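You operate a simulated robot arm through the tools that you are given. There is no shell and no other tool.

You run a simulated two-armed robot. Do the job below in one go: nothing can be reset, and whatever is moved stays where it is left.

TASK
Cure the white and orange boards in the cure box on LONG.
Fine: white lies by the word CURE, orange by the control box; shut the lid, set the knob, press the green button once and wait till the lamp turns green; the other board stays out.

The check looks at the end state, three seconds after you hand in, the way a careful person would. Anything else that was tipped, shoved, dropped, spilled or broken makes it a failure. A push-on lid holds only when it is set on centred and level and pressed home; a screw cap is set on level and turned clockwise until tight.

THE ROBOT
Two 7-joint arms with two-finger grippers on one trunk, on a base that moves. Base frame: it is fixed to the floor where the robot stands at the start and does not move with it; the origin is under the middle of the robot, x ahead of it, y to its left, z up; the surface under the hand at the start is at about z = 800. Units: mm, degrees, N and s.
The left shoulder is at the start at [37, 176, 1253], the right one opposite. With the tool pointing down near the work surface each hand reaches from about 100 to 820 mm from the robot's upright axis, wherever it stands, measured 20 degrees to its own side. Places, roughly: black knob of the cure box [500, 0, 900]; control box of the cure box [500, 0, 800]; cure box [500, 200, 800]; green button of the cure box [400, 0, 900]; lid of the cure box [600, 200, 1000]. Payload 2.94 kg a hand.
Tool frame (each hand has its own): the origin (TCP) lies between the finger pads and is the grasp point; the fingertips stand 30 mm ahead of it; z points along the fingers, y is the line along which they close. The gripper opens to 138 mm; its body begins 109 mm behind the TCP.
Orientation is told as [roll, pitch, yaw] about the base's x, y, z axes, in that order, counted from this pose: with the fingers straight down and closing along the base's y, the tool's x points along the base's -x, its y along +y and its z along -z.

THE INTERFACE
- The arms move only by the tool servo_tool. It takes "left_motion", "right_motion" or both (then of equal length, played together; a hand with none holds still); each is a list of rows, each a list of 7 numbers: the shift along the base's x, y, z in mm, then the turn, a rotation vector about the base's x, y, z in degrees, then the finger opening in mm, from 0 to 138. In form: [[tx, ty, tz, rx, ry, rz, claw], ...]. A call has 1 to 20 rows; each row is the pose to reach, as a shift and turn from the pose commanded when the call began. Rows are played at 5 a second. More than 50 mm and 8.6 degrees between two rows, or a gripper value outside its range, and nothing of the call is played. Where a pose cannot be reached the arm comes as near as it can. A force on the tool above 40 N (or 10 N above the force at the start of the call, whichever is more), or a blocked arm, ends the call early, and 0.2 s more pass. Each finger travels about 45 mm/s and halts on what it meets, pressing with about 44 N; the grip force reading is that of the motor and also rises with nothing between the fingers. The clock runs only during rows and for 0.2 s after the last one: add rows that repeat a pose to give the fingers time. The reply holds the time, the measured pose of the TCP, the force on the tool along the base axes, the opening and the grip force, in the units named above and with some noise, with the torque about the TCP (base axes, N m) and any sound that the robot's microphone picked up.
- Cameras (640 x 400 px; columns grow to the right, rows downward): "scene" is now at [87.2, -14.1, 1720.4]; the picture's right is [-0.24, -0.97, 0.00], its down [-0.81, 0.20, -0.56] and it looks along [0.54, -0.13, -0.83] (base axes); focal length 258 px, centre (320, 200). "left" rides on the left gripper at [71, -19, -146] in its tool frame; the picture's right is [0.26, 0.96, 0.00], its down [-0.85, 0.23, -0.48] and it looks along [-0.46, 0.12, 0.88] (tool axes); focal length 280 px, centre (320, 200). "right" rides on the right gripper at [71, 19, -146] in its tool frame; the picture's right is [-0.26, 0.96, 0.00], its down [-0.85, -0.23, -0.48] and it looks along [-0.46, -0.13, 0.88] (tool axes); focal length 280 px, centre (320, 200). There is no depth. A picture from a camera that has moved, and an enlarged one, comes with that camera's place and axes in the base frame and with its lens.
- camera(camera): a new picture of that camera. It takes no simulated time.
- lift_body(by): moves the trunk up (or, below 0, down) by that many mm; the arms and the scene camera ride with it, the base frame stays. It gives what a move gives, with no picture.
- drive_base(legs): drives the robot by 1 to 6 legs, each [ahead, turn to the left] in mm and degrees, along the robot's own axes; the way and the turn of a leg run together, so that a leg with both is an arc; at most 1500 mm and 180 degrees a leg. The arms and the cameras ride along, it lands a little off, and it stops where it bumps. It gives what a move gives.
- aim_head(pan, tilt): turns the head with the scene camera to pan (to the left, within 120 degrees either way) and tilt (down, from -29 to 69), counted from straight ahead of the robot (the tilt from the chest, where the trunk bows). It gives what a move gives.
- enlarge(camera, box): a new picture of the part [left, top, right, bottom] of that camera's present view, enlarged. It takes no simulated time.
- finish_job(): hands the job in; it is judged then, once.

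Places have to be worked out from the pictures, the camera data and where the tool is seen. Open the grippers and draw the arms clear of the work before you hand the job in, unless the task says otherwise.

The tools are called by a JSON object that holds its "fn" and its "kwargs". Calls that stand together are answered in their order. servo_tool: Moves the arms, as the interface text tells. Its arguments: {"type":"object","properties":{"left_motion":{"type":"array"},"right_motion":{"type":"array"}},"required":[]} The other tools are called the same way: lift_body (by) moves the trunk up or down; drive_base (legs) drives the base; aim_head (pan, tilt) turns the head that bears the scene camera; camera (camera) takes a picture; enlarge (camera, box) takes an enlarged picture of a part of a camera's view; finish_job () hands the job in.

At the start:

```text
clock: 0.0
left_position: [547.9, 208.8, 1304.1]
left_tcp_rot: [0.1, 0.0, 0.5]
left_ft_force: [0.1, -0.1, 0.0]
left_torque: [0.0, 0.01, -0.01]
left_width: 138.0
left_grip_force: 0.1
right_position: [563.6, -169.4, 1254.1]
right_tcp_rot: [0.1, 0.0, 0.5]
right_ft_force: [0.0, 0.3, -0.4]
right_torque: [-0.01, 0.03, 0.01]
right_width: 137.9
right_grip_force: 0.1
trunk travel left (down, up): [-425.0, 309.0]
robot x, y, heading: [1.2, -0.5, 0.2]
head pan, tilt (commanded): [-13.7, 56.3]
```

scene: 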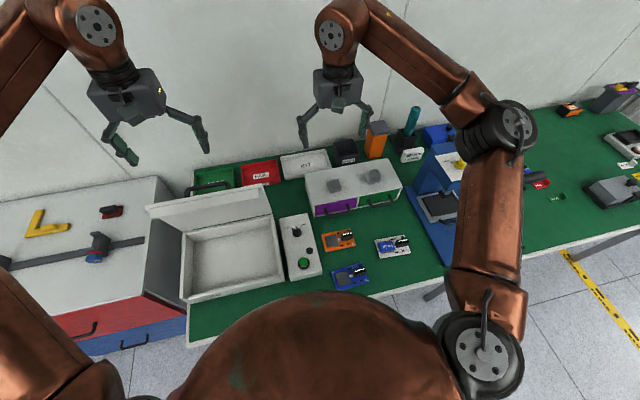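
right: 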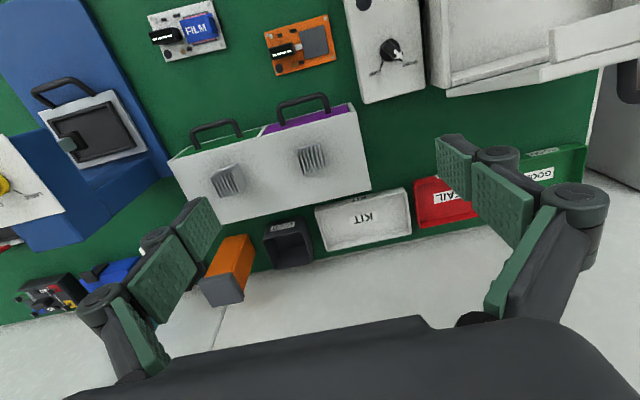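
left: 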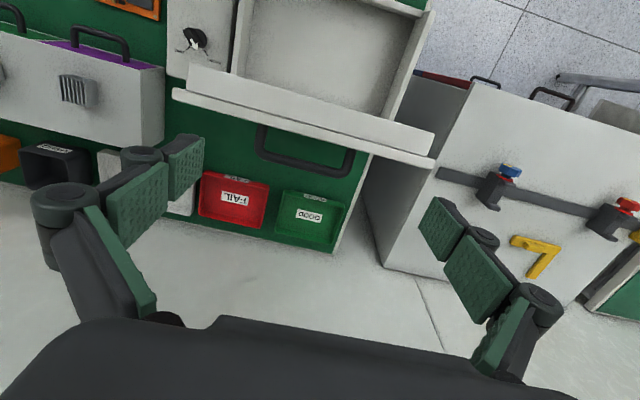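

I start by looking closer at the cure box, its control box and the boards with the scene camera.

{"fn": "enlarge", "kwargs": {"camera": "scene", "box": [140, 170, 300, 310]}}

{"fn": "enlarge", "kwargs": {"camera": "scene", "box": [270, 200, 430, 300]}}

{"fn": "enlarge", "kwargs": {"camera": "right", "box": [120, 0, 440, 200]}}

```text
2.86 times, centred on (220, 240) of scene
camera zoom: at [87.2, -14.1, 1720.4], right [-0.24, -0.97, 0.0], down [-0.81, 0.2, -0.56], along [0.54, -0.13, -0.83], focal length 738 px, centre (606, 86)
```

zoom: 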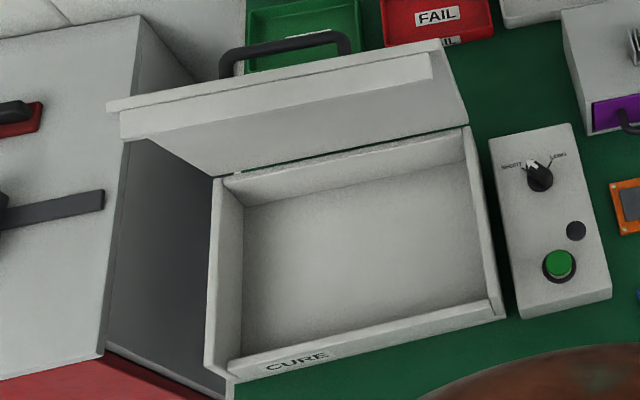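

```text
4.00 times, centred on (350, 250) of scene
camera zoom: at [87.2, -14.1, 1720.4], right [-0.24, -0.97, 0.0], down [-0.81, 0.2, -0.56], along [0.54, -0.13, -0.83], focal length 1034 px, centre (200, 0)
```

zoom: 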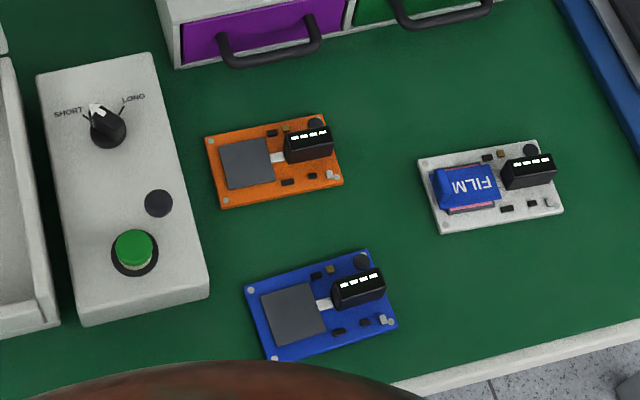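

```text
2.00 times, centred on (280, 100) of right
camera zoom: at [492.3, -151.4, 1400.0], right [0.25, 0.97, 0.0], down [0.85, -0.22, 0.47], along [0.46, -0.12, -0.88], focal length 561 px, centre (400, 400)
```

zoom: 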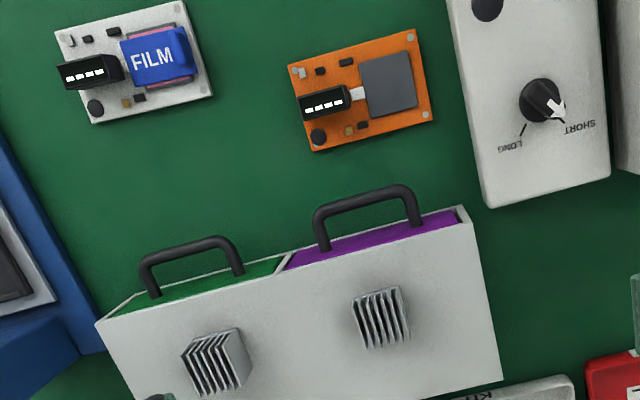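

I judge orange at about [483,-183], white at about [410,-374], and the open box interior at x 399–592, y 58–355. I look closer at the lid, handle, and the white board's film from the hand cameras.

{"fn": "enlarge", "kwargs": {"camera": "left", "box": [140, 0, 460, 200]}}

{"fn": "enlarge", "kwargs": {"camera": "right", "box": [140, 0, 240, 62]}}

{"fn": "enlarge", "kwargs": {"camera": "scene", "box": [370, 225, 420, 257]}}

{"fn": "enlarge", "kwargs": {"camera": "right", "box": [340, 0, 640, 188]}}

```text
2.00 times, centred on (300, 100) of left
camera zoom: at [478.9, 189.6, 1449.0], right [-0.27, 0.96, 0.0], down [0.85, 0.24, 0.48], along [0.46, 0.13, -0.88], focal length 561 px, centre (360, 400)
```

zoom: 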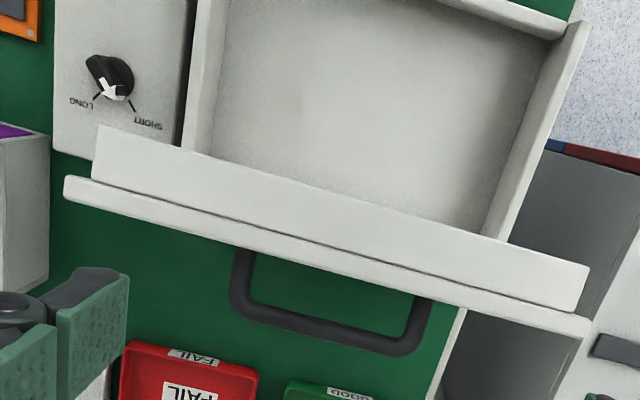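

```text
6.40 times, centred on (190, 31) of right
camera zoom: at [492.3, -151.4, 1400.0], right [0.25, 0.97, 0.0], down [0.85, -0.22, 0.47], along [0.46, -0.12, -0.88], focal length 1794 px, centre (1152, 1282)
```

zoom: 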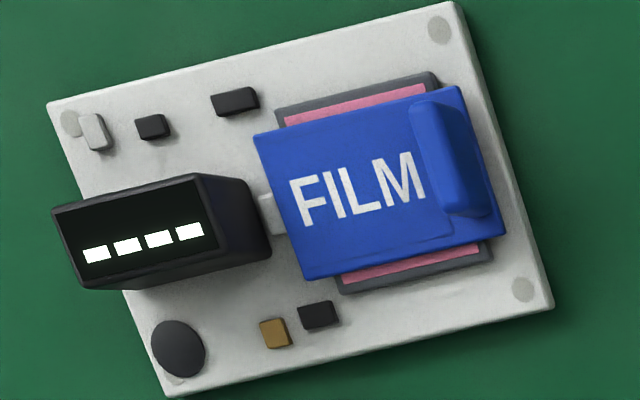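

```text
12.50 times, centred on (395, 241) of scene
camera zoom: at [87.2, -14.1, 1720.4], right [-0.24, -0.97, 0.0], down [-0.81, 0.2, -0.56], along [0.54, -0.13, -0.83], focal length 3230 px, centre (-618, -312)
```

zoom: 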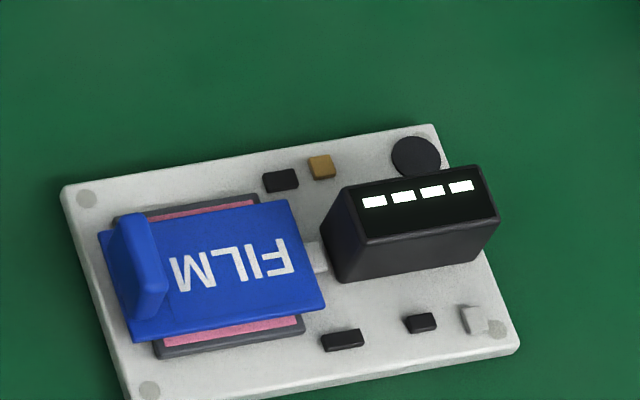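

```text
2.13 times, centred on (490, 94) of right
camera zoom: at [492.3, -151.4, 1400.0], right [0.25, 0.97, 0.0], down [0.85, -0.22, 0.47], along [0.46, -0.12, -0.88], focal length 597 px, centre (-42, 426)
```

zoom: 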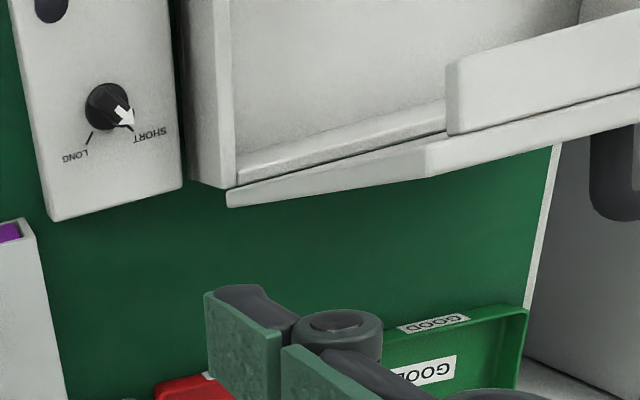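

The white board carries a film that I leave alone; the lid stands leaning about 10° forward of upright with its top edge near x 568, z 1112. I look at the grippers' shape and the box walls before planning the grasp.

{"fn": "enlarge", "kwargs": {"camera": "scene", "box": [60, 0, 220, 170]}}

{"fn": "enlarge", "kwargs": {"camera": "scene", "box": [280, 0, 480, 180]}}

{"fn": "enlarge", "kwargs": {"camera": "right", "box": [230, 10, 350, 85]}}

```text
2.35 times, centred on (140, 85) of scene
camera zoom: at [87.2, -14.1, 1720.4], right [-0.24, -0.97, 0.0], down [-0.81, 0.2, -0.56], along [0.54, -0.13, -0.83], focal length 608 px, centre (744, 471)
```

zoom: 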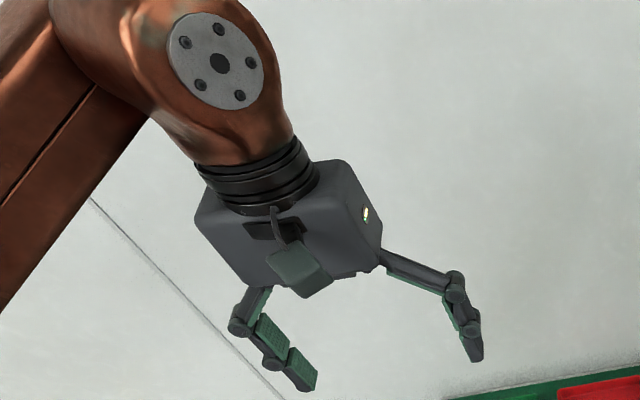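

```text
2.22 times, centred on (380, 90) of scene
camera zoom: at [87.2, -14.1, 1720.4], right [-0.24, -0.97, 0.0], down [-0.81, 0.2, -0.56], along [0.54, -0.13, -0.83], focal length 574 px, centre (187, 444)
```

zoom: 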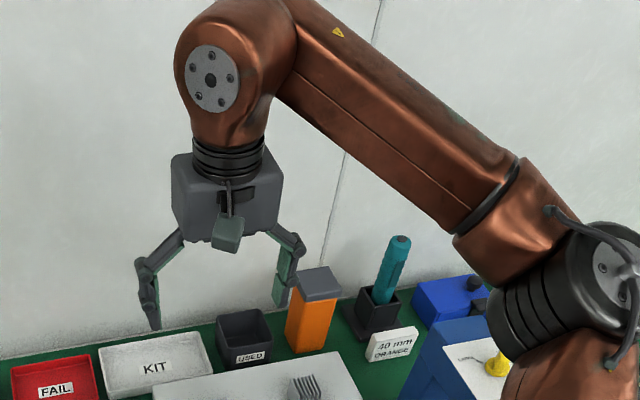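

```text
5.33 times, centred on (290, 48) of right
camera zoom: at [492.3, -151.4, 1400.0], right [0.25, 0.97, 0.0], down [0.85, -0.22, 0.47], along [0.46, -0.12, -0.88], focal length 1495 px, centre (480, 1013)
```

zoom: 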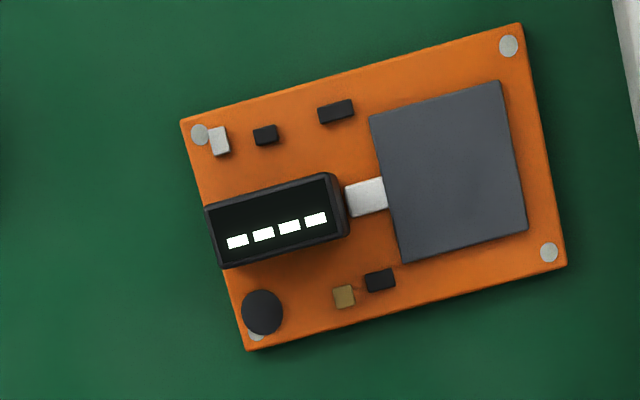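

Orange triangulates to about [481,-184] from both cameras. I turn the right hand 90° (so its fingers close along x, across the boards' short side) and bring it above the orange board.

{"fn": "servo_tool", "kwargs": {"right_motion": [[-8, -1, -18, 0, 0, 8, 138], [-16, -2, -36, 0, 0, 16, 138], [-24, -4, -54, 0, 0, 24, 138], [-32, -5, -72, 0, 0, 32, 138], [-40, -6, -90, 0, 0, 40, 138], [-48, -8, -108, 0, 0, 48, 138], [-56, -10, -126, 0, 0, 56, 130], [-64, -11, -144, 0, 0, 64, 120], [-72, -12, -162, 0, 0, 72, 110], [-78, -13, -180, 0, 0, 80, 105], [-82, -14, -195, 0, 0, 88, 105], [-82, -14, -200, 0, 0, 89, 105], [-82, -14, -200, 0, 0, 89, 105]]}}

{"fn": "camera", "kwargs": {"camera": "right"}}

{"fn": "camera", "kwargs": {"camera": "scene"}}

{"fn": "camera", "kwargs": {"camera": "left"}}

```text
clock: 2.8
left_position: [547.7, 209.0, 1304.6]
left_tcp_rot: [-0.1, -0.1, 0.6]
left_ft_force: [-0.4, -0.9, 0.4]
left_torque: [0.02, -0.04, 0.0]
left_width: 138.2
left_grip_force: 0.0
right_position: [407.1, -124.8, 1003.3]
right_tcp_rot: [-9.3, 1.7, 78.4]
right_ft_force: [-1.4, 0.4, 0.3]
right_torque: [-0.05, -0.04, 0.0]
right_width: 104.9
right_grip_force: 0.1
right hand out of reach, approached as far as the arm can: row 7, 8, 9, 10, 11, 12, 13
trunk travel left (down, up): [-425.0, 309.0]
robot x, y, heading: [0.3, 3.2, -0.1]
head pan, tilt (commanded): [-13.7, 56.3]
```

```text
taken
camera right: at [351.1, -180.1, 1147.0], right [-0.88, 0.44, -0.16], down [0.32, 0.82, 0.48], along [0.35, 0.37, -0.86], focal length 280 px, centre (320, 200)
```

right: 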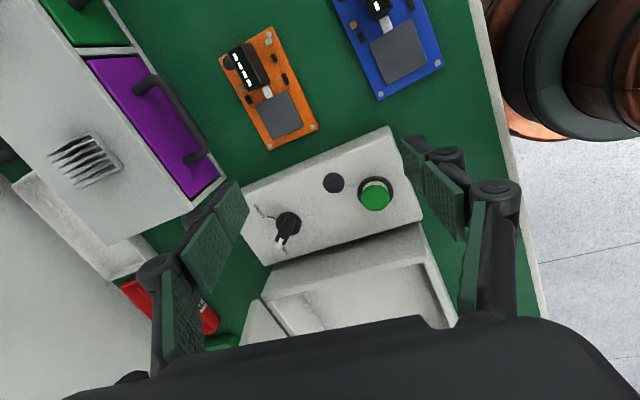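

```text
taken
camera scene: at [84.1, -13.5, 1720.6], right [-0.24, -0.97, 0.0], down [-0.81, 0.2, -0.56], along [0.54, -0.13, -0.83], focal length 258 px, centre (320, 200)
```

scene: 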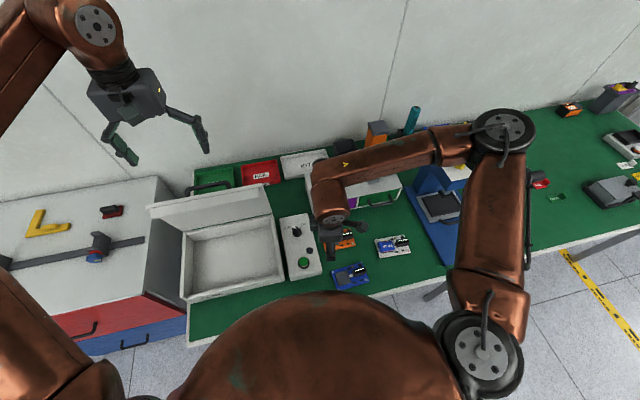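

```text
taken
camera left: at [476.3, 190.2, 1450.2], right [-0.27, 0.96, 0.0], down [0.85, 0.24, 0.48], along [0.46, 0.13, -0.88], focal length 280 px, centre (320, 200)
```

left: 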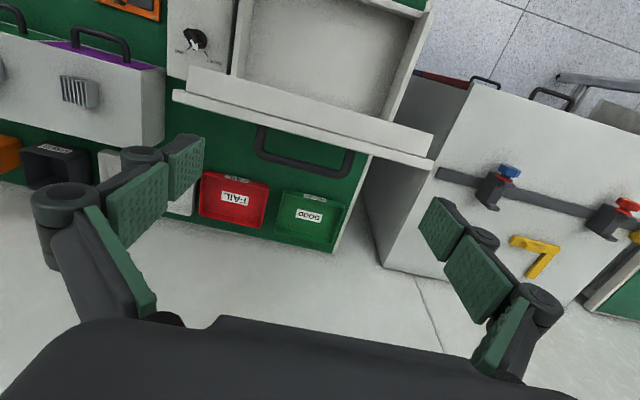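

The +90° turn runs into a wrist limit (it stopped at yaw 78, position off), so I turn the hand back the other way and will use yaw −90 instead.

{"fn": "servo_tool", "kwargs": {"right_motion": [[0, 0, 10, 0, 0, -8, 105], [0, 0, 20, 0, 0, -16, 105], [0, 0, 30, 0, 0, -24, 105], [0, 0, 40, 0, 0, -32, 105], [0, 0, 50, 0, 0, -40, 105], [0, 0, 60, 0, 0, -48, 105], [0, 0, 70, 0, 0, -56, 105], [0, 0, 80, 0, 0, -64, 105], [0, 0, 90, 0, 0, -72, 105], [0, 0, 100, 0, 0, -80, 105], [0, 0, 100, 0, 0, -88, 105], [0, 0, 100, 0, 0, -88, 105]]}}

```text
clock: 5.4
left_position: [548.7, 208.8, 1304.1]
left_tcp_rot: [0.0, 0.0, 0.5]
left_ft_force: [-0.3, -0.4, 0.4]
left_torque: [-0.02, -0.01, 0.0]
left_width: 138.2
left_grip_force: 0.0
right_position: [405.2, -124.8, 1100.3]
right_tcp_rot: [-9.2, 1.8, -9.7]
right_ft_force: [-0.2, 0.3, 0.3]
right_torque: [0.01, -0.02, -0.01]
right_width: 105.0
right_grip_force: 0.0
trunk travel left (down, up): [-425.0, 309.0]
robot x, y, heading: [-0.4, -1.7, 0.2]
head pan, tilt (commanded): [-13.7, 56.3]
```

The commanded pose follows the reached one. I first level the hand and move it over the orange board, then turn it toward −90.

{"fn": "servo_tool", "kwargs": {"right_motion": [[20, -15, 0, 3, -1, 0, 105], [40, -30, 0, 6, -2.2, 0, 105], [60, -45, 0, 8.8, -3.3, 0, 105], [76, -59, 0, 8.8, -3.3, 0, 105], [76, -59, 0, 8.8, -3.3, 0, 105]]}}

{"fn": "servo_tool", "kwargs": {"right_motion": [[0, 0, 0, 0, 0, -8, 105], [0, 0, 0, 0, 0, -16, 105], [0, 0, 0, 0, 0, -24, 105], [0, 0, 0, 0, 0, -32, 105], [0, 0, 0, 0, 0, -40, 105], [0, 0, 0, 0, 0, -48, 105], [0, 0, 0, 0, 0, -56, 105], [0, 0, 0, 0, 0, -64, 105], [0, 0, 0, 0, 0, -72, 105], [0, 0, 0, 0, 0, -80, 105], [0, 0, 0, 0, 0, -80, 105]]}}

{"fn": "camera", "kwargs": {"camera": "right"}}

{"fn": "camera", "kwargs": {"camera": "scene"}}

```text
clock: 6.6
left_position: [548.3, 207.8, 1304.4]
left_tcp_rot: [0.0, 0.0, 0.5]
left_ft_force: [-0.1, 0.1, -0.5]
left_torque: [-0.01, -0.04, 0.02]
left_width: 138.2
left_grip_force: 0.0
right_position: [483.4, -182.9, 1102.0]
right_tcp_rot: [0.0, 0.0, -9.4]
right_ft_force: [-0.2, 0.8, -0.4]
right_torque: [-0.01, 0.02, 0.0]
right_width: 105.0
right_grip_force: 0.0
trunk travel left (down, up): [-425.0, 309.0]
robot x, y, heading: [-5.3, -1.4, 0.1]
head pan, tilt (commanded): [-13.7, 56.3]
```

```text
clock: 9.0
left_position: [548.9, 207.3, 1304.0]
left_tcp_rot: [0.0, 0.0, 0.5]
left_ft_force: [-0.3, -0.7, 0.1]
left_torque: [0.01, 0.02, 0.0]
left_width: 138.1
left_grip_force: 0.1
right_position: [483.1, -183.4, 1100.5]
right_tcp_rot: [-0.1, 0.1, -89.4]
right_ft_force: [0.7, -0.2, -0.3]
right_torque: [0.01, -0.02, 0.02]
right_width: 105.1
right_grip_force: 0.0
trunk travel left (down, up): [-425.0, 309.0]
robot x, y, heading: [-0.4, -2.8, -0.0]
head pan, tilt (commanded): [-13.7, 56.3]
```

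```text
taken
camera right: at [501.4, -112.8, 1247.4], right [0.97, -0.25, 0.0], down [-0.22, -0.85, 0.48], along [-0.12, -0.46, -0.88], focal length 280 px, centre (320, 200)
```

right: 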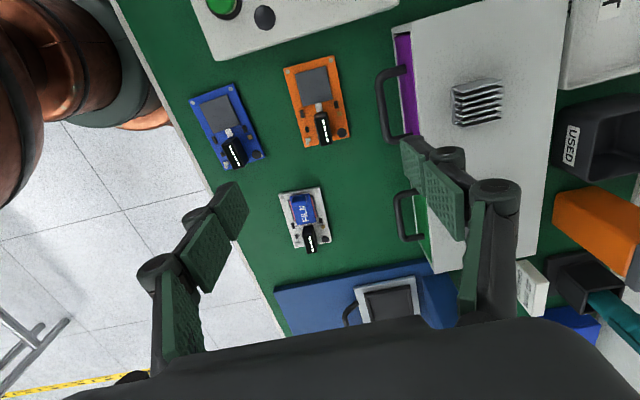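

```text
taken
camera scene: at [87.1, -14.1, 1720.4], right [-0.24, -0.97, 0.0], down [-0.81, 0.2, -0.56], along [0.54, -0.13, -0.83], focal length 258 px, centre (320, 200)
```

scene: 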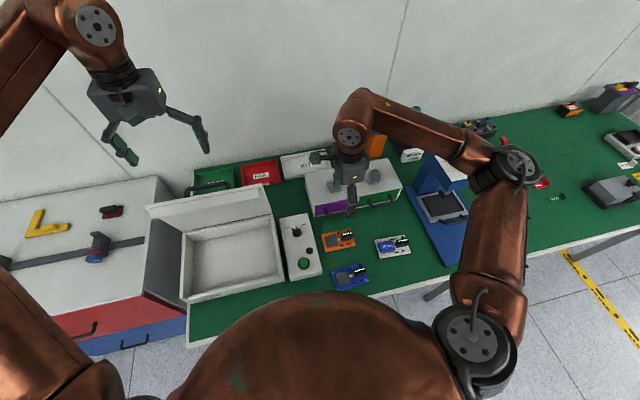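

Yaw −89.4 is reachable with the hand right above the orange board. I enlarge the hand view to fix the board's centre, angle and the clearance to the drawer handle.

{"fn": "enlarge", "kwargs": {"camera": "right", "box": [260, 40, 420, 160]}}

{"fn": "enlarge", "kwargs": {"camera": "right", "box": [260, 160, 420, 280]}}

```text
3.33 times, centred on (340, 100) of right
camera zoom: at [501.4, -112.8, 1247.4], right [0.97, -0.25, 0.0], down [-0.22, -0.85, 0.48], along [-0.12, -0.46, -0.88], focal length 935 px, centre (253, 533)
```

zoom: 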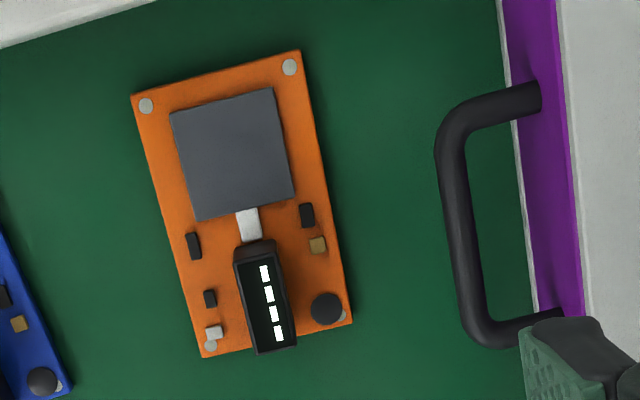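

```text
3.33 times, centred on (340, 220) of right
camera zoom: at [501.4, -112.8, 1247.4], right [0.97, -0.25, 0.0], down [-0.22, -0.85, 0.48], along [-0.12, -0.46, -0.88], focal length 935 px, centre (253, 133)
```

zoom: 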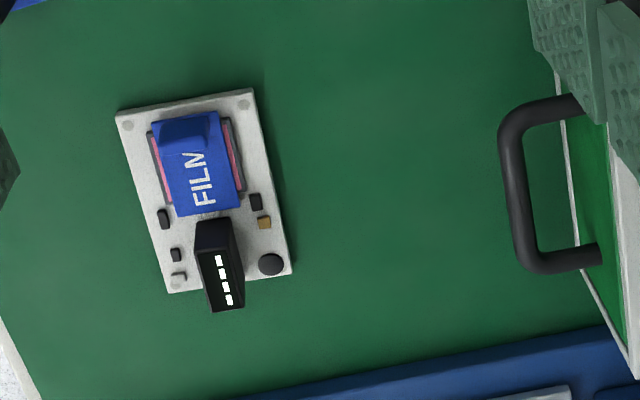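

Orange's centre computes to [480,-185.6], turned about −1.2°. I descend to z 862 over it, opening 96, aligned to the board.

{"fn": "servo_tool", "kwargs": {"right_motion": [[-3, -2, -35, 0, 0, -1, 105], [-3, -2, -70, 0, 0, -1.8, 100], [-3, -2, -105, 0, 0, -1.8, 96], [-3, -2, -140, 0, 0, -1.8, 96], [-3, -2, -170, 0, 0, -1.8, 96], [-3, -2, -200, 0, 0, -1.8, 96], [-3, -2, -225, 0, 0, -1.8, 96], [-3, -2, -238, 0, 0, -1.8, 96], [-3, -2, -238, 0, 0, -1.8, 96]]}}

{"fn": "camera", "kwargs": {"camera": "right"}}

{"fn": "enlarge", "kwargs": {"camera": "scene", "box": [270, 170, 430, 270]}}

```text
clock: 11.0
left_position: [549.0, 208.2, 1304.3]
left_tcp_rot: [0.0, 0.1, 0.6]
left_ft_force: [0.2, 0.2, -0.6]
left_torque: [0.01, 0.01, 0.02]
left_width: 137.8
left_grip_force: 0.2
right_position: [480.3, -184.3, 863.6]
right_tcp_rot: [0.0, 0.1, -91.2]
right_ft_force: [-0.3, -0.1, -0.8]
right_torque: [0.02, 0.0, -0.01]
right_width: 95.9
right_grip_force: 0.1
trunk travel left (down, up): [-425.0, 309.0]
robot x, y, heading: [0.5, 0.4, 0.2]
head pan, tilt (commanded): [-13.7, 56.3]
```

```text
taken
camera right: at [500.8, -114.6, 1009.9], right [0.96, -0.28, 0.0], down [-0.25, -0.84, 0.48], along [-0.13, -0.46, -0.88], focal length 280 px, centre (320, 200)
```

right: 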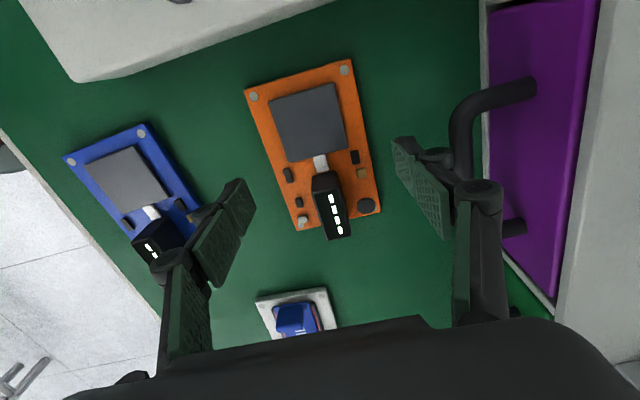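

```text
4.00 times, centred on (350, 220) of scene
camera zoom: at [87.0, -14.0, 1720.4], right [-0.24, -0.97, 0.0], down [-0.81, 0.2, -0.56], along [0.54, -0.13, -0.83], focal length 1034 px, centre (200, 120)
```

zoom: 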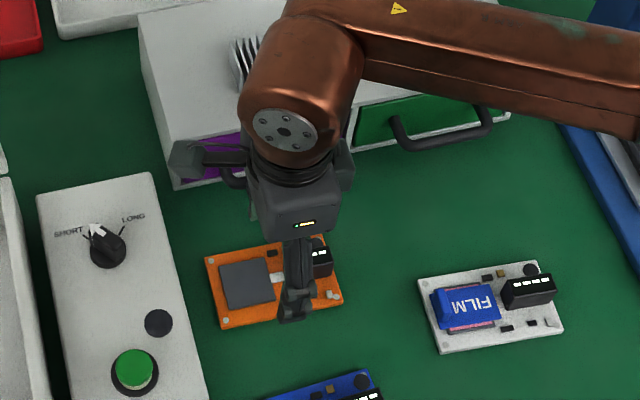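

The pads straddle the board and the finger clears the drawer handle (handle about x 566, z 845). I lower to put the fingertips just above the table.

{"fn": "servo_tool", "kwargs": {"right_motion": [[0, -1, -8, 0, 0, 0, 94], [0, -1, -16, 0, 0, 0, 92], [0, -1, -22, 0, 0, 0, 92], [0, -1, -27, 0, 0, 0, 92], [0, -1, -30, 0, 0, 0, 92], [0, -1, -30, 0, 0, 0, 92]]}}

{"fn": "camera", "kwargs": {"camera": "right"}}

```text
clock: 12.4
left_position: [548.6, 207.9, 1302.7]
left_tcp_rot: [0.0, -0.1, 0.5]
left_ft_force: [-0.3, 0.7, 0.4]
left_torque: [0.0, 0.0, 0.04]
left_width: 138.1
left_grip_force: 0.1
right_position: [480.2, -187.9, 832.9]
right_tcp_rot: [0.0, 0.1, -91.2]
right_ft_force: [0.5, -0.1, 0.9]
right_torque: [-0.01, -0.01, -0.01]
right_width: 92.0
right_grip_force: 0.1
trunk travel left (down, up): [-425.0, 309.0]
robot x, y, heading: [-0.6, -1.4, 0.1]
head pan, tilt (commanded): [-13.7, 56.3]
```

```text
taken
camera right: at [500.4, -116.1, 978.8], right [0.96, -0.28, 0.0], down [-0.25, -0.84, 0.48], along [-0.13, -0.46, -0.88], focal length 280 px, centre (320, 200)
```

right: 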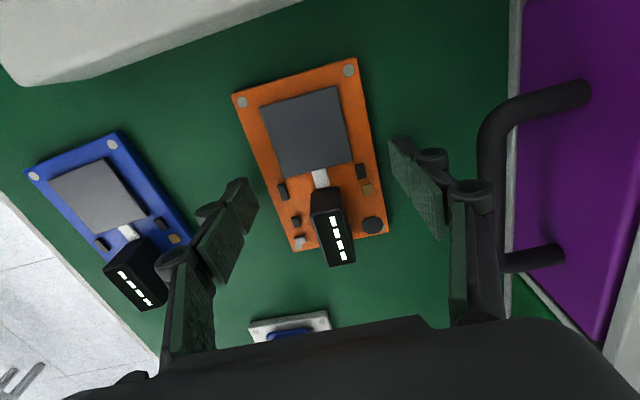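

Tips are level around the board with no contact. I close onto the board's long edges.

{"fn": "servo_tool", "kwargs": {"right_motion": [[0, 0, 0, 0, 0, 0, 84], [0, 0, 0, 0, 0, 0, 78], [0, 0, 0, 0, 0, 0, 70], [0, 0, 0, 0, 0, 0, 62], [0, 0, 0, 0, 0, 0, 62]]}}

{"fn": "camera", "kwargs": {"camera": "right"}}

```text
clock: 13.6
left_position: [548.7, 208.1, 1304.4]
left_tcp_rot: [0.1, 0.0, 0.5]
left_ft_force: [0.2, -0.5, 0.5]
left_torque: [-0.02, 0.02, 0.01]
left_width: 138.2
left_grip_force: 0.1
right_position: [480.7, -187.2, 832.8]
right_tcp_rot: [0.0, 0.0, -91.2]
right_ft_force: [1.5, -0.8, 1.4]
right_torque: [0.0, 0.04, 0.04]
right_width: 74.1
right_grip_force: 44.0
trunk travel left (down, up): [-425.0, 309.0]
robot x, y, heading: [1.1, 0.2, 0.1]
head pan, tilt (commanded): [-13.7, 56.3]
```

```text
taken
camera right: at [500.5, -116.0, 979.2], right [0.96, -0.28, 0.0], down [-0.25, -0.84, 0.48], along [-0.13, -0.46, -0.88], focal length 280 px, centre (320, 200)
```

right: 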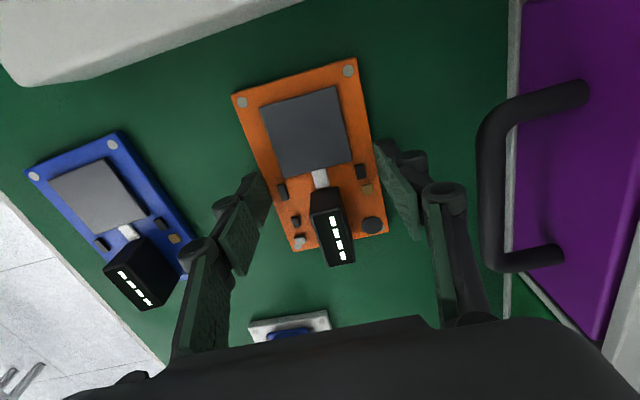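

It holds at 74.1 mm with 44 N. I lift 40 mm and check the board comes with it.

{"fn": "servo_tool", "kwargs": {"right_motion": [[0, 0, 5, 0, 0, 0, 62], [0, 0, 12, 0, 0, 0, 62], [0, 0, 25, 0, 0, 0, 62], [0, 0, 40, 0, 0, 0, 62], [0, 0, 40, 0, 0, 0, 62]]}}

{"fn": "camera", "kwargs": {"camera": "right"}}

{"fn": "enlarge", "kwargs": {"camera": "scene", "box": [270, 170, 430, 270]}}

```text
clock: 14.8
left_position: [548.9, 207.9, 1303.8]
left_tcp_rot: [0.0, 0.0, 0.5]
left_ft_force: [0.1, -0.2, 0.5]
left_torque: [-0.02, -0.01, 0.01]
left_width: 138.1
left_grip_force: 0.0
right_position: [479.9, -187.1, 872.4]
right_tcp_rot: [0.0, 0.0, -91.2]
right_ft_force: [0.1, 0.1, -0.5]
right_torque: [0.01, -0.01, 0.0]
right_width: 74.3
right_grip_force: 43.9
trunk travel left (down, up): [-425.0, 309.0]
robot x, y, heading: [2.6, -0.7, 0.2]
head pan, tilt (commanded): [-13.7, 56.3]
```

```text
taken
camera right: at [500.7, -116.6, 1018.6], right [0.96, -0.28, 0.0], down [-0.25, -0.84, 0.48], along [-0.13, -0.46, -0.88], focal length 280 px, centre (320, 200)
```

right: 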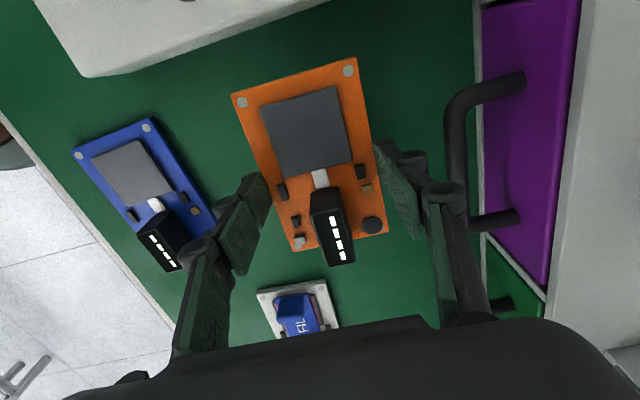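

```text
4.00 times, centred on (350, 220) of scene
camera zoom: at [87.4, -14.3, 1720.3], right [-0.24, -0.97, 0.0], down [-0.81, 0.2, -0.56], along [0.54, -0.13, -0.83], focal length 1034 px, centre (200, 120)
```

zoom: 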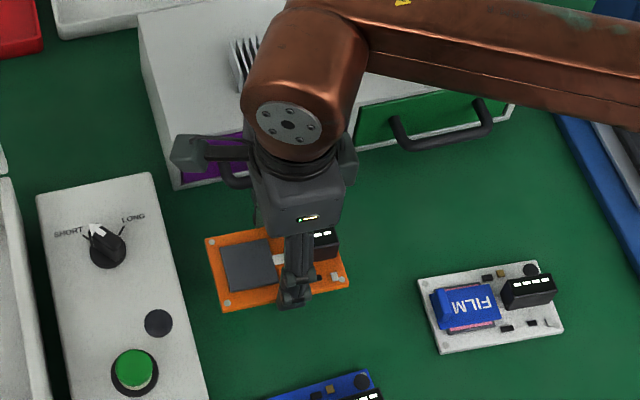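

The board is up and level in the hand. I raise it to about z 990 and carry it over to the right half of the box, staying high above the knob.

{"fn": "servo_tool", "kwargs": {"right_motion": [[0, 0, 40, 0, 0, 0, 62], [0, 0, 80, 0, 0, 0, 62], [0, 10, 118, 0, 0, 0, 62], [0, 50, 118, 0, 0, 0, 62], [-2, 90, 118, 0, 0, 0.5, 62], [-4, 130, 118, 0, 0, 1, 62], [-6, 170, 118, 0, 0, 1.2, 62], [-8, 210, 118, 0, 0, 1.2, 62], [-10, 250, 118, 0, 0, 1.2, 62], [-12, 285, 118, 0, 0, 1.2, 62], [-12, 310, 118, 0, 0, 1.2, 62], [-12, 319, 118, 0, 0, 1.2, 62], [-12, 319, 118, 0, 0, 1.2, 62]]}}

{"fn": "camera", "kwargs": {"camera": "right"}}

{"fn": "camera", "kwargs": {"camera": "scene"}}

{"fn": "camera", "kwargs": {"camera": "left"}}

```text
clock: 17.6
left_position: [550.1, 208.3, 1304.4]
left_tcp_rot: [0.0, 0.0, 0.5]
left_ft_force: [0.2, -0.1, -0.1]
left_torque: [0.03, 0.02, 0.03]
left_width: 137.9
left_grip_force: 0.1
right_position: [467.5, 132.4, 990.5]
right_tcp_rot: [0.0, 0.0, -90.1]
right_ft_force: [-0.7, -0.2, -1.4]
right_torque: [0.0, 0.04, 0.01]
right_width: 74.1
right_grip_force: 44.1
trunk travel left (down, up): [-425.0, 309.0]
robot x, y, heading: [-0.9, 1.7, 0.1]
head pan, tilt (commanded): [-13.7, 56.3]
```

```text
taken
camera right: at [486.7, 202.7, 1137.0], right [0.96, -0.26, 0.0], down [-0.23, -0.85, 0.48], along [-0.12, -0.46, -0.88], focal length 280 px, centre (320, 200)
```

right: 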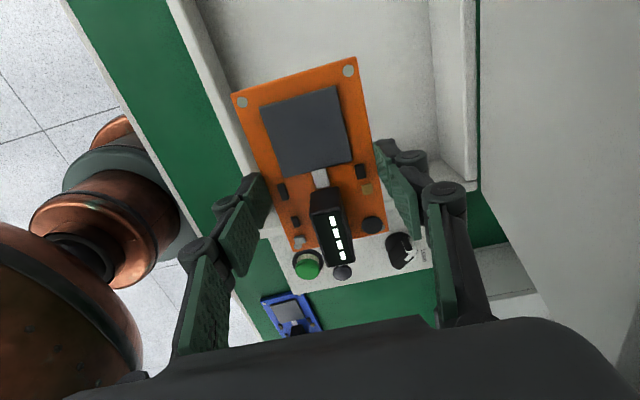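

```text
taken
camera scene: at [87.2, -13.8, 1720.4], right [-0.24, -0.97, 0.0], down [-0.81, 0.2, -0.56], along [0.54, -0.13, -0.83], focal length 258 px, centre (320, 200)
```

scene: 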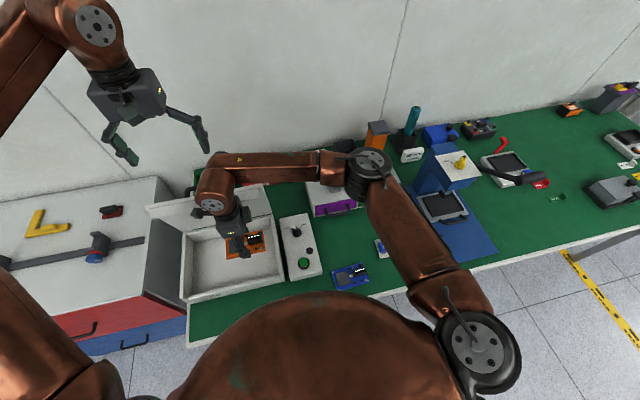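

```text
taken
camera left: at [478.9, 189.9, 1449.0], right [-0.27, 0.96, 0.0], down [0.85, 0.24, 0.48], along [0.46, 0.13, -0.88], focal length 280 px, centre (320, 200)
```

left: 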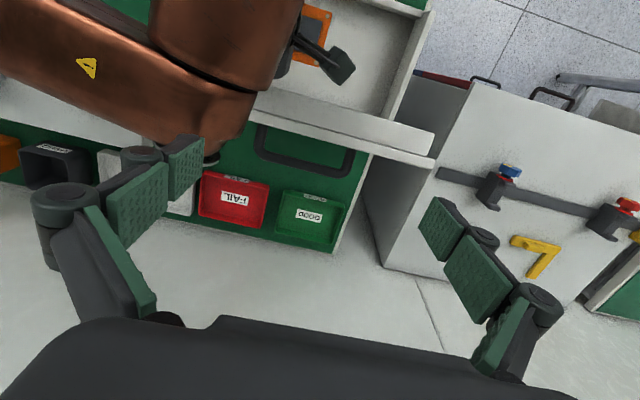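

The forearm comes in from the right at about z 1240 and could hit the lid's top edge (z 1120, x>533) if I simply lower. I raise the trunk 220 mm so the arm comes in more steeply from above, then bring the hand back down to the same height and look.

{"fn": "lift_body", "kwargs": {"by": 220}}

{"fn": "servo_tool", "kwargs": {"right_motion": [[0, 0, -40, 0, 0, 0, 62], [0, 0, -80, 0, 0, 0, 62], [0, 0, -120, 0, 0, 0, 62], [0, 0, -160, 0, 0, 0, 62], [0, 0, -195, 0, 0, 0, 62], [0, 0, -220, 0, 0, 0, 62], [0, 0, -220, 0, 0, 0, 62]]}}

{"fn": "camera", "kwargs": {"camera": "left"}}

{"fn": "camera", "kwargs": {"camera": "scene"}}

```text
clock: 19.9
left_position: [549.3, 208.0, 1523.4]
left_tcp_rot: [0.0, -0.1, 0.5]
left_ft_force: [-0.6, -1.4, 0.1]
left_torque: [0.03, -0.03, -0.01]
left_width: 137.7
left_grip_force: 0.1
right_position: [468.6, 133.2, 1210.2]
right_tcp_rot: [0.0, 0.0, -90.0]
right_ft_force: [0.0, 0.6, -0.4]
right_torque: [0.0, -0.03, -0.01]
right_width: 74.2
right_grip_force: 43.3
trunk travel left (down, up): [-645.0, 89.0]
robot x, y, heading: [0.4, 1.9, -0.1]
head pan, tilt (commanded): [-13.7, 56.3]
```

```text
clock: 21.5
left_position: [548.4, 209.3, 1524.3]
left_tcp_rot: [0.0, 0.0, 0.5]
left_ft_force: [-0.2, 0.3, 0.5]
left_torque: [0.01, -0.03, 0.03]
left_width: 138.0
left_grip_force: 0.1
right_position: [470.0, 132.0, 988.5]
right_tcp_rot: [0.0, 0.0, -89.9]
right_ft_force: [0.4, 0.0, -1.5]
right_torque: [-0.01, 0.03, 0.03]
right_width: 73.9
right_grip_force: 43.9
trunk travel left (down, up): [-645.0, 89.0]
robot x, y, heading: [-0.4, 3.0, -0.3]
head pan, tilt (commanded): [-13.7, 56.3]
```

```text
taken
camera left: at [479.0, 190.1, 1669.0], right [-0.27, 0.96, 0.0], down [0.85, 0.24, 0.48], along [0.46, 0.13, -0.88], focal length 280 px, centre (320, 200)
```

left: 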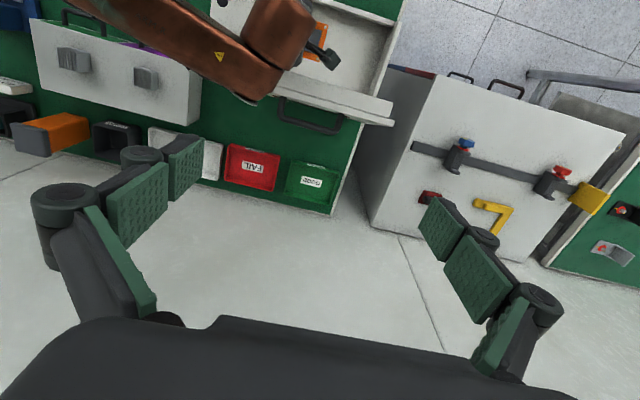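

```text
taken
camera scene: at [53.6, -13.5, 1940.1], right [-0.24, -0.97, 0.0], down [-0.81, 0.2, -0.56], along [0.54, -0.13, -0.83], focal length 258 px, centre (320, 200)
```

scene: 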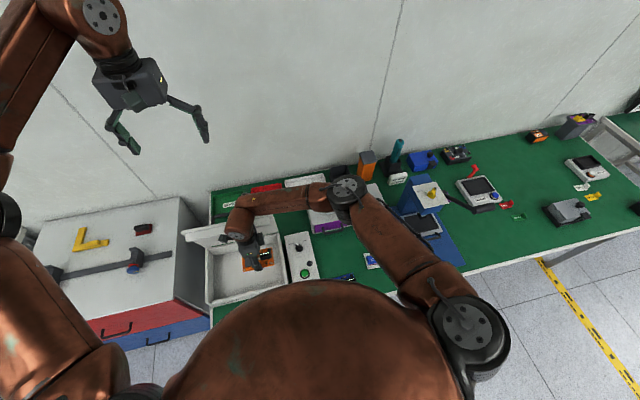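

Raising the trunk hardly changes the forearm; the wrist bulge reaches to about x 575 above the lid. I enlarge to see the exact shape of the wrist before deciding how to reposition.

{"fn": "enlarge", "kwargs": {"camera": "left", "box": [60, 0, 420, 225]}}

{"fn": "enlarge", "kwargs": {"camera": "scene", "box": [170, 160, 390, 310]}}

```text
1.78 times, centred on (240, 112) of left
camera zoom: at [479.0, 190.1, 1669.0], right [-0.27, 0.96, 0.0], down [0.85, 0.24, 0.48], along [0.46, 0.13, -0.88], focal length 498 px, centre (462, 356)
```

zoom: 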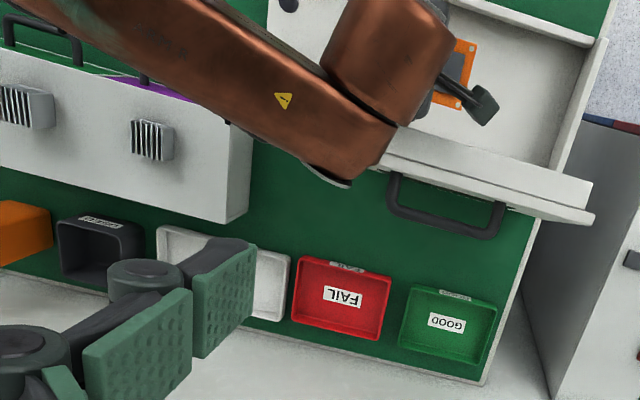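

```text
2.67 times, centred on (280, 235) of scene
camera zoom: at [53.6, -13.5, 1940.1], right [-0.24, -0.97, 0.0], down [-0.81, 0.2, -0.56], along [0.54, -0.13, -0.83], focal length 689 px, centre (427, 107)
```

zoom: 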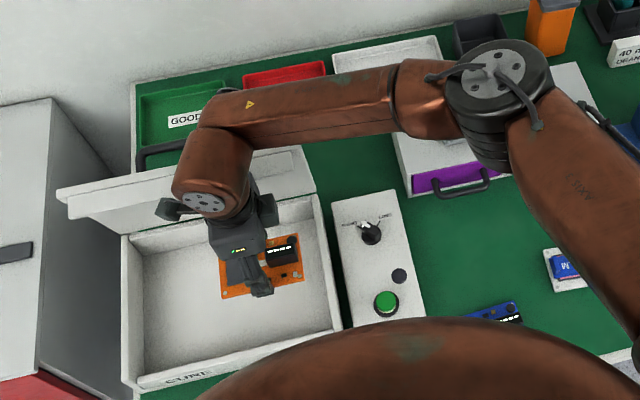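

The forearm sits beside the wrist on the +x side (out to about x 575), so lowering here would hit the lid. Before repositioning the robot, I'll test gently with the left hand whether the lid opens further; first I bring the closed left fingers in front of the lid's top, well left of the right hand.

{"fn": "servo_tool", "kwargs": {"left_motion": [[-15, 20, 0, 0, 0, 0, 120], [-30, 45, -10, 0, 0, 0, 100], [-45, 70, -40, 0, 0, 0, 80], [-60, 95, -80, 0, 0, 0, 60], [-75, 110, -120, 0, 0, 0, 40], [-80, 115, -165, 0, 0, 0, 20], [-80, 115, -210, 0, 0, 0, 0], [-80, 115, -250, 0, 0, 0, 0], [-80, 115, -250, 0, 0, 0, 0]]}}

{"fn": "camera", "kwargs": {"camera": "left"}}

{"fn": "camera", "kwargs": {"camera": "scene"}}

```text
clock: 23.5
left_position: [469.7, 321.2, 1272.4]
left_tcp_rot: [0.0, -0.1, 0.5]
left_ft_force: [0.5, 0.4, 0.5]
left_torque: [0.01, -0.03, 0.01]
left_width: 0.0
left_grip_force: 22.9
right_position: [467.7, 131.9, 991.3]
right_tcp_rot: [0.0, 0.0, -90.0]
right_ft_force: [0.5, -0.2, -1.1]
right_torque: [-0.01, 0.03, 0.01]
right_width: 74.2
right_grip_force: 43.8
trunk travel left (down, up): [-645.0, 89.0]
robot x, y, heading: [0.9, -1.4, 0.1]
head pan, tilt (commanded): [-13.7, 56.3]
```

```text
taken
camera left: at [400.0, 302.1, 1418.3], right [-0.27, 0.96, 0.0], down [0.85, 0.24, 0.48], along [0.46, 0.13, -0.88], focal length 280 px, centre (320, 200)
```

left: 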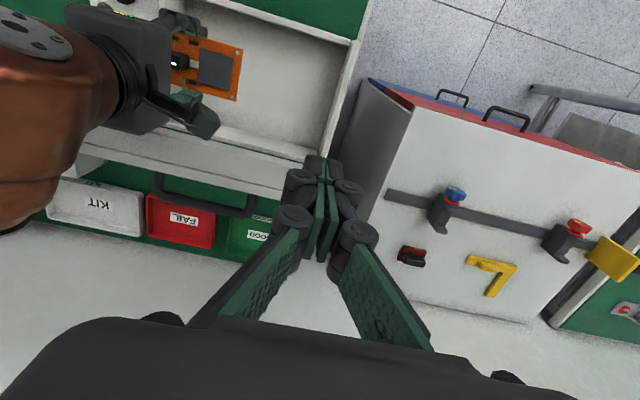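

```text
taken
camera scene: at [53.4, -13.7, 1940.1], right [-0.24, -0.97, 0.0], down [-0.81, 0.2, -0.56], along [0.54, -0.13, -0.83], focal length 258 px, centre (320, 200)
```

scene: 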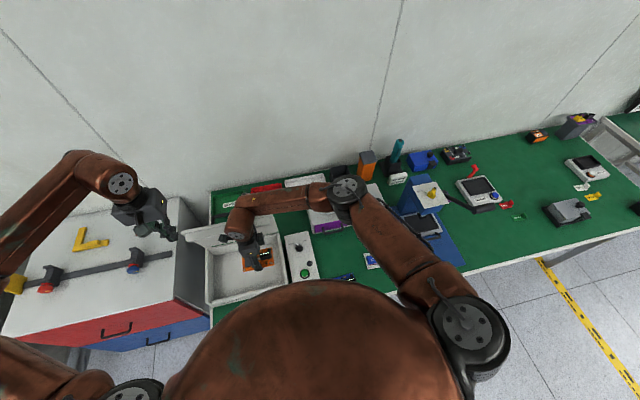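

The left fingers are closed and clear. I lower them to z≈1105 in front of the lid's upper lip at x≈475.

{"fn": "servo_tool", "kwargs": {"left_motion": [[0, 0, -40, 0, 0, 0, 0], [0, 0, -80, 0, 0, 0, 0], [0, 0, -120, 0, 0, 0, 0], [0, 0, -150, 0, 0, 0, 0], [0, 0, -168, 0, 0, 0, 0], [0, 0, -168, 0, 0, 0, 0]]}}

{"fn": "camera", "kwargs": {"camera": "left"}}

{"fn": "enlarge", "kwargs": {"camera": "scene", "box": [90, 160, 310, 310]}}

```text
clock: 24.9
left_position: [467.4, 323.4, 1104.9]
left_tcp_rot: [-0.1, 0.1, 0.4]
left_ft_force: [-0.7, -0.7, 0.5]
left_torque: [0.04, 0.04, -0.01]
left_width: 0.0
left_grip_force: 28.7
right_position: [469.2, 132.8, 990.1]
right_tcp_rot: [0.1, 0.0, -90.1]
right_ft_force: [-0.6, -0.6, -1.0]
right_torque: [0.0, -0.02, 0.02]
right_width: 73.9
right_grip_force: 44.1
trunk travel left (down, up): [-645.0, 89.0]
robot x, y, heading: [-2.9, 2.6, -0.0]
head pan, tilt (commanded): [-13.7, 56.3]
```

```text
taken
camera left: at [398.5, 304.7, 1250.3], right [-0.27, 0.96, 0.0], down [0.85, 0.24, 0.48], along [0.46, 0.13, -0.88], focal length 280 px, centre (320, 200)
```

left: 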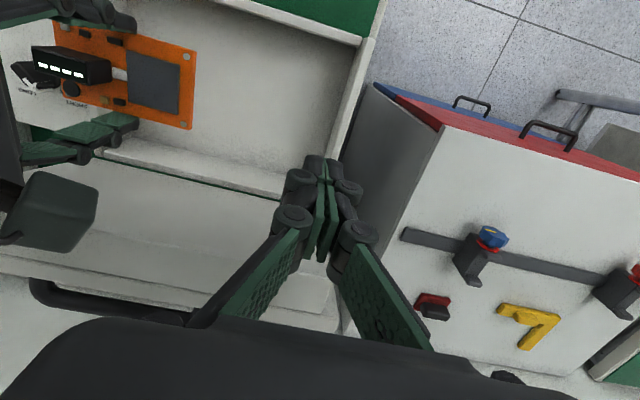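

```text
2.67 times, centred on (200, 235) of scene
camera zoom: at [53.6, -13.4, 1940.1], right [-0.24, -0.97, 0.0], down [-0.81, 0.2, -0.56], along [0.54, -0.13, -0.83], focal length 689 px, centre (640, 107)
```

zoom: 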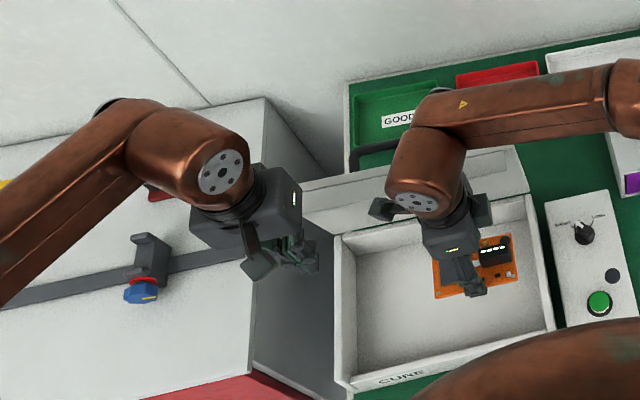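

Fingers are in front of the lip at x 467. I push forward slowly to find contact.

{"fn": "servo_tool", "kwargs": {"left_motion": [[15, 0, 0, 0, 0, 0, 0], [30, 0, 0, 0, 0, 0, 0], [38, 0, 0, 0, 0, 0, 0], [44, 0, 0, 0, 0, 0, 0], [48, 0, 0, 0, 0, 0, 0]]}}

```text
clock: 26.1
left_position: [516.4, 323.0, 1106.3]
left_tcp_rot: [0.0, -0.1, 0.6]
left_ft_force: [-1.8, -0.3, -0.7]
left_torque: [-0.03, 0.01, 0.01]
left_width: 0.1
left_grip_force: 28.4
right_position: [469.3, 132.0, 990.0]
right_tcp_rot: [0.0, 0.0, -90.0]
right_ft_force: [-0.1, 0.0, -0.4]
right_torque: [0.0, -0.01, -0.01]
right_width: 74.2
right_grip_force: 43.9
trunk travel left (down, up): [-645.0, 89.0]
robot x, y, heading: [4.8, 2.9, 0.1]
head pan, tilt (commanded): [-13.7, 56.3]
```

{"fn": "servo_tool", "kwargs": {"left_motion": [[4, 0, 0, 0, 0, 0, 0], [8, 0, 0, 0, 0, 0, 0], [12, 0, 0, 0, 0, 0, 0], [16, 0, 0, 0, 0, 0, 0]]}}

{"fn": "camera", "kwargs": {"camera": "left"}}

```text
clock: 27.1
left_position: [533.0, 324.0, 1105.3]
left_tcp_rot: [0.1, 0.0, 0.5]
left_ft_force: [-1.3, -1.3, -0.4]
left_torque: [0.03, 0.01, -0.02]
left_width: 6.1
left_grip_force: 27.9
right_position: [469.2, 133.0, 989.9]
right_tcp_rot: [0.0, 0.0, -90.0]
right_ft_force: [-0.6, -0.8, -0.8]
right_torque: [-0.02, -0.02, 0.0]
right_width: 73.9
right_grip_force: 44.4
trunk travel left (down, up): [-645.0, 89.0]
robot x, y, heading: [-1.5, -2.3, -0.1]
head pan, tilt (commanded): [-13.7, 56.3]
```

```text
taken
camera left: at [462.8, 305.3, 1250.1], right [-0.27, 0.96, 0.0], down [0.85, 0.24, 0.48], along [0.46, 0.13, -0.88], focal length 280 px, centre (320, 200)
```

left: 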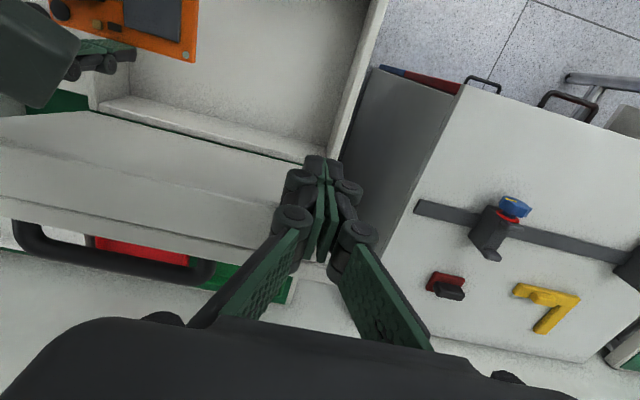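

Only a slight force so far (finger pads nudged 6 mm apart), no clear lid motion yet. I push a little more and watch the force.

{"fn": "servo_tool", "kwargs": {"left_motion": [[3, 0, 0, 0, 0, 0, 0], [6, 0, 0, 0, 0, 0, 0], [9, 0, 0, 0, 0, 0, 0]]}}

{"fn": "enlarge", "kwargs": {"camera": "scene", "box": [90, 160, 310, 310]}}

{"fn": "camera", "kwargs": {"camera": "left"}}

```text
clock: 27.9
left_position: [541.0, 323.3, 1105.7]
left_tcp_rot: [0.0, 0.1, 0.6]
left_ft_force: [-2.0, -0.7, 1.2]
left_torque: [0.01, -0.07, -0.02]
left_width: 6.0
left_grip_force: 28.3
right_position: [469.0, 132.3, 990.3]
right_tcp_rot: [-0.1, 0.1, -89.9]
right_ft_force: [-0.3, 0.4, -1.4]
right_torque: [-0.01, -0.01, 0.0]
right_width: 74.3
right_grip_force: 44.3
trunk travel left (down, up): [-645.0, 89.0]
robot x, y, heading: [0.7, -1.0, -0.0]
head pan, tilt (commanded): [-13.7, 56.3]
```

```text
2.67 times, centred on (200, 235) of scene
camera zoom: at [53.1, -13.4, 1940.1], right [-0.24, -0.97, 0.0], down [-0.81, 0.2, -0.56], along [0.54, -0.13, -0.83], focal length 689 px, centre (640, 107)
```

zoom: 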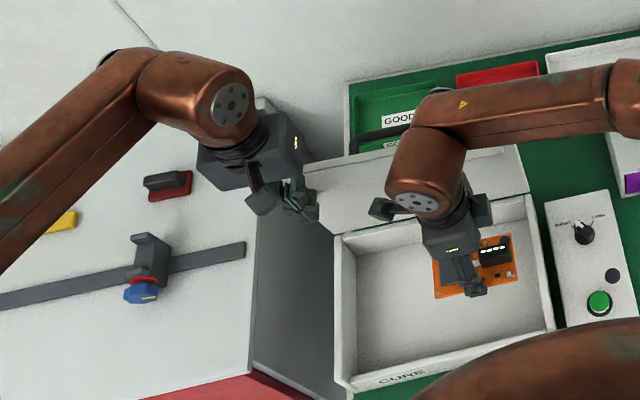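

```text
taken
camera left: at [471.8, 304.9, 1251.2], right [-0.27, 0.96, 0.0], down [0.85, 0.24, 0.48], along [0.46, 0.13, -0.88], focal length 280 px, centre (320, 200)
```

left: 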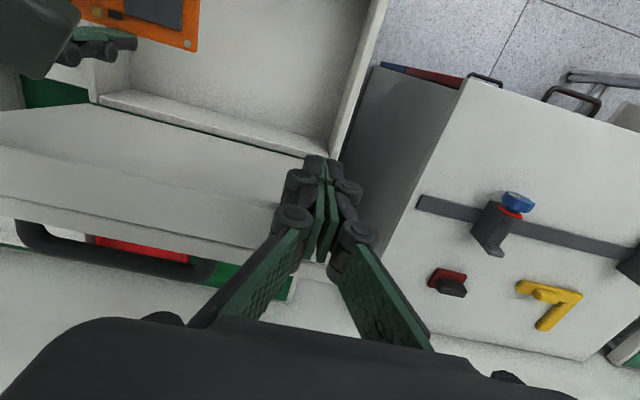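

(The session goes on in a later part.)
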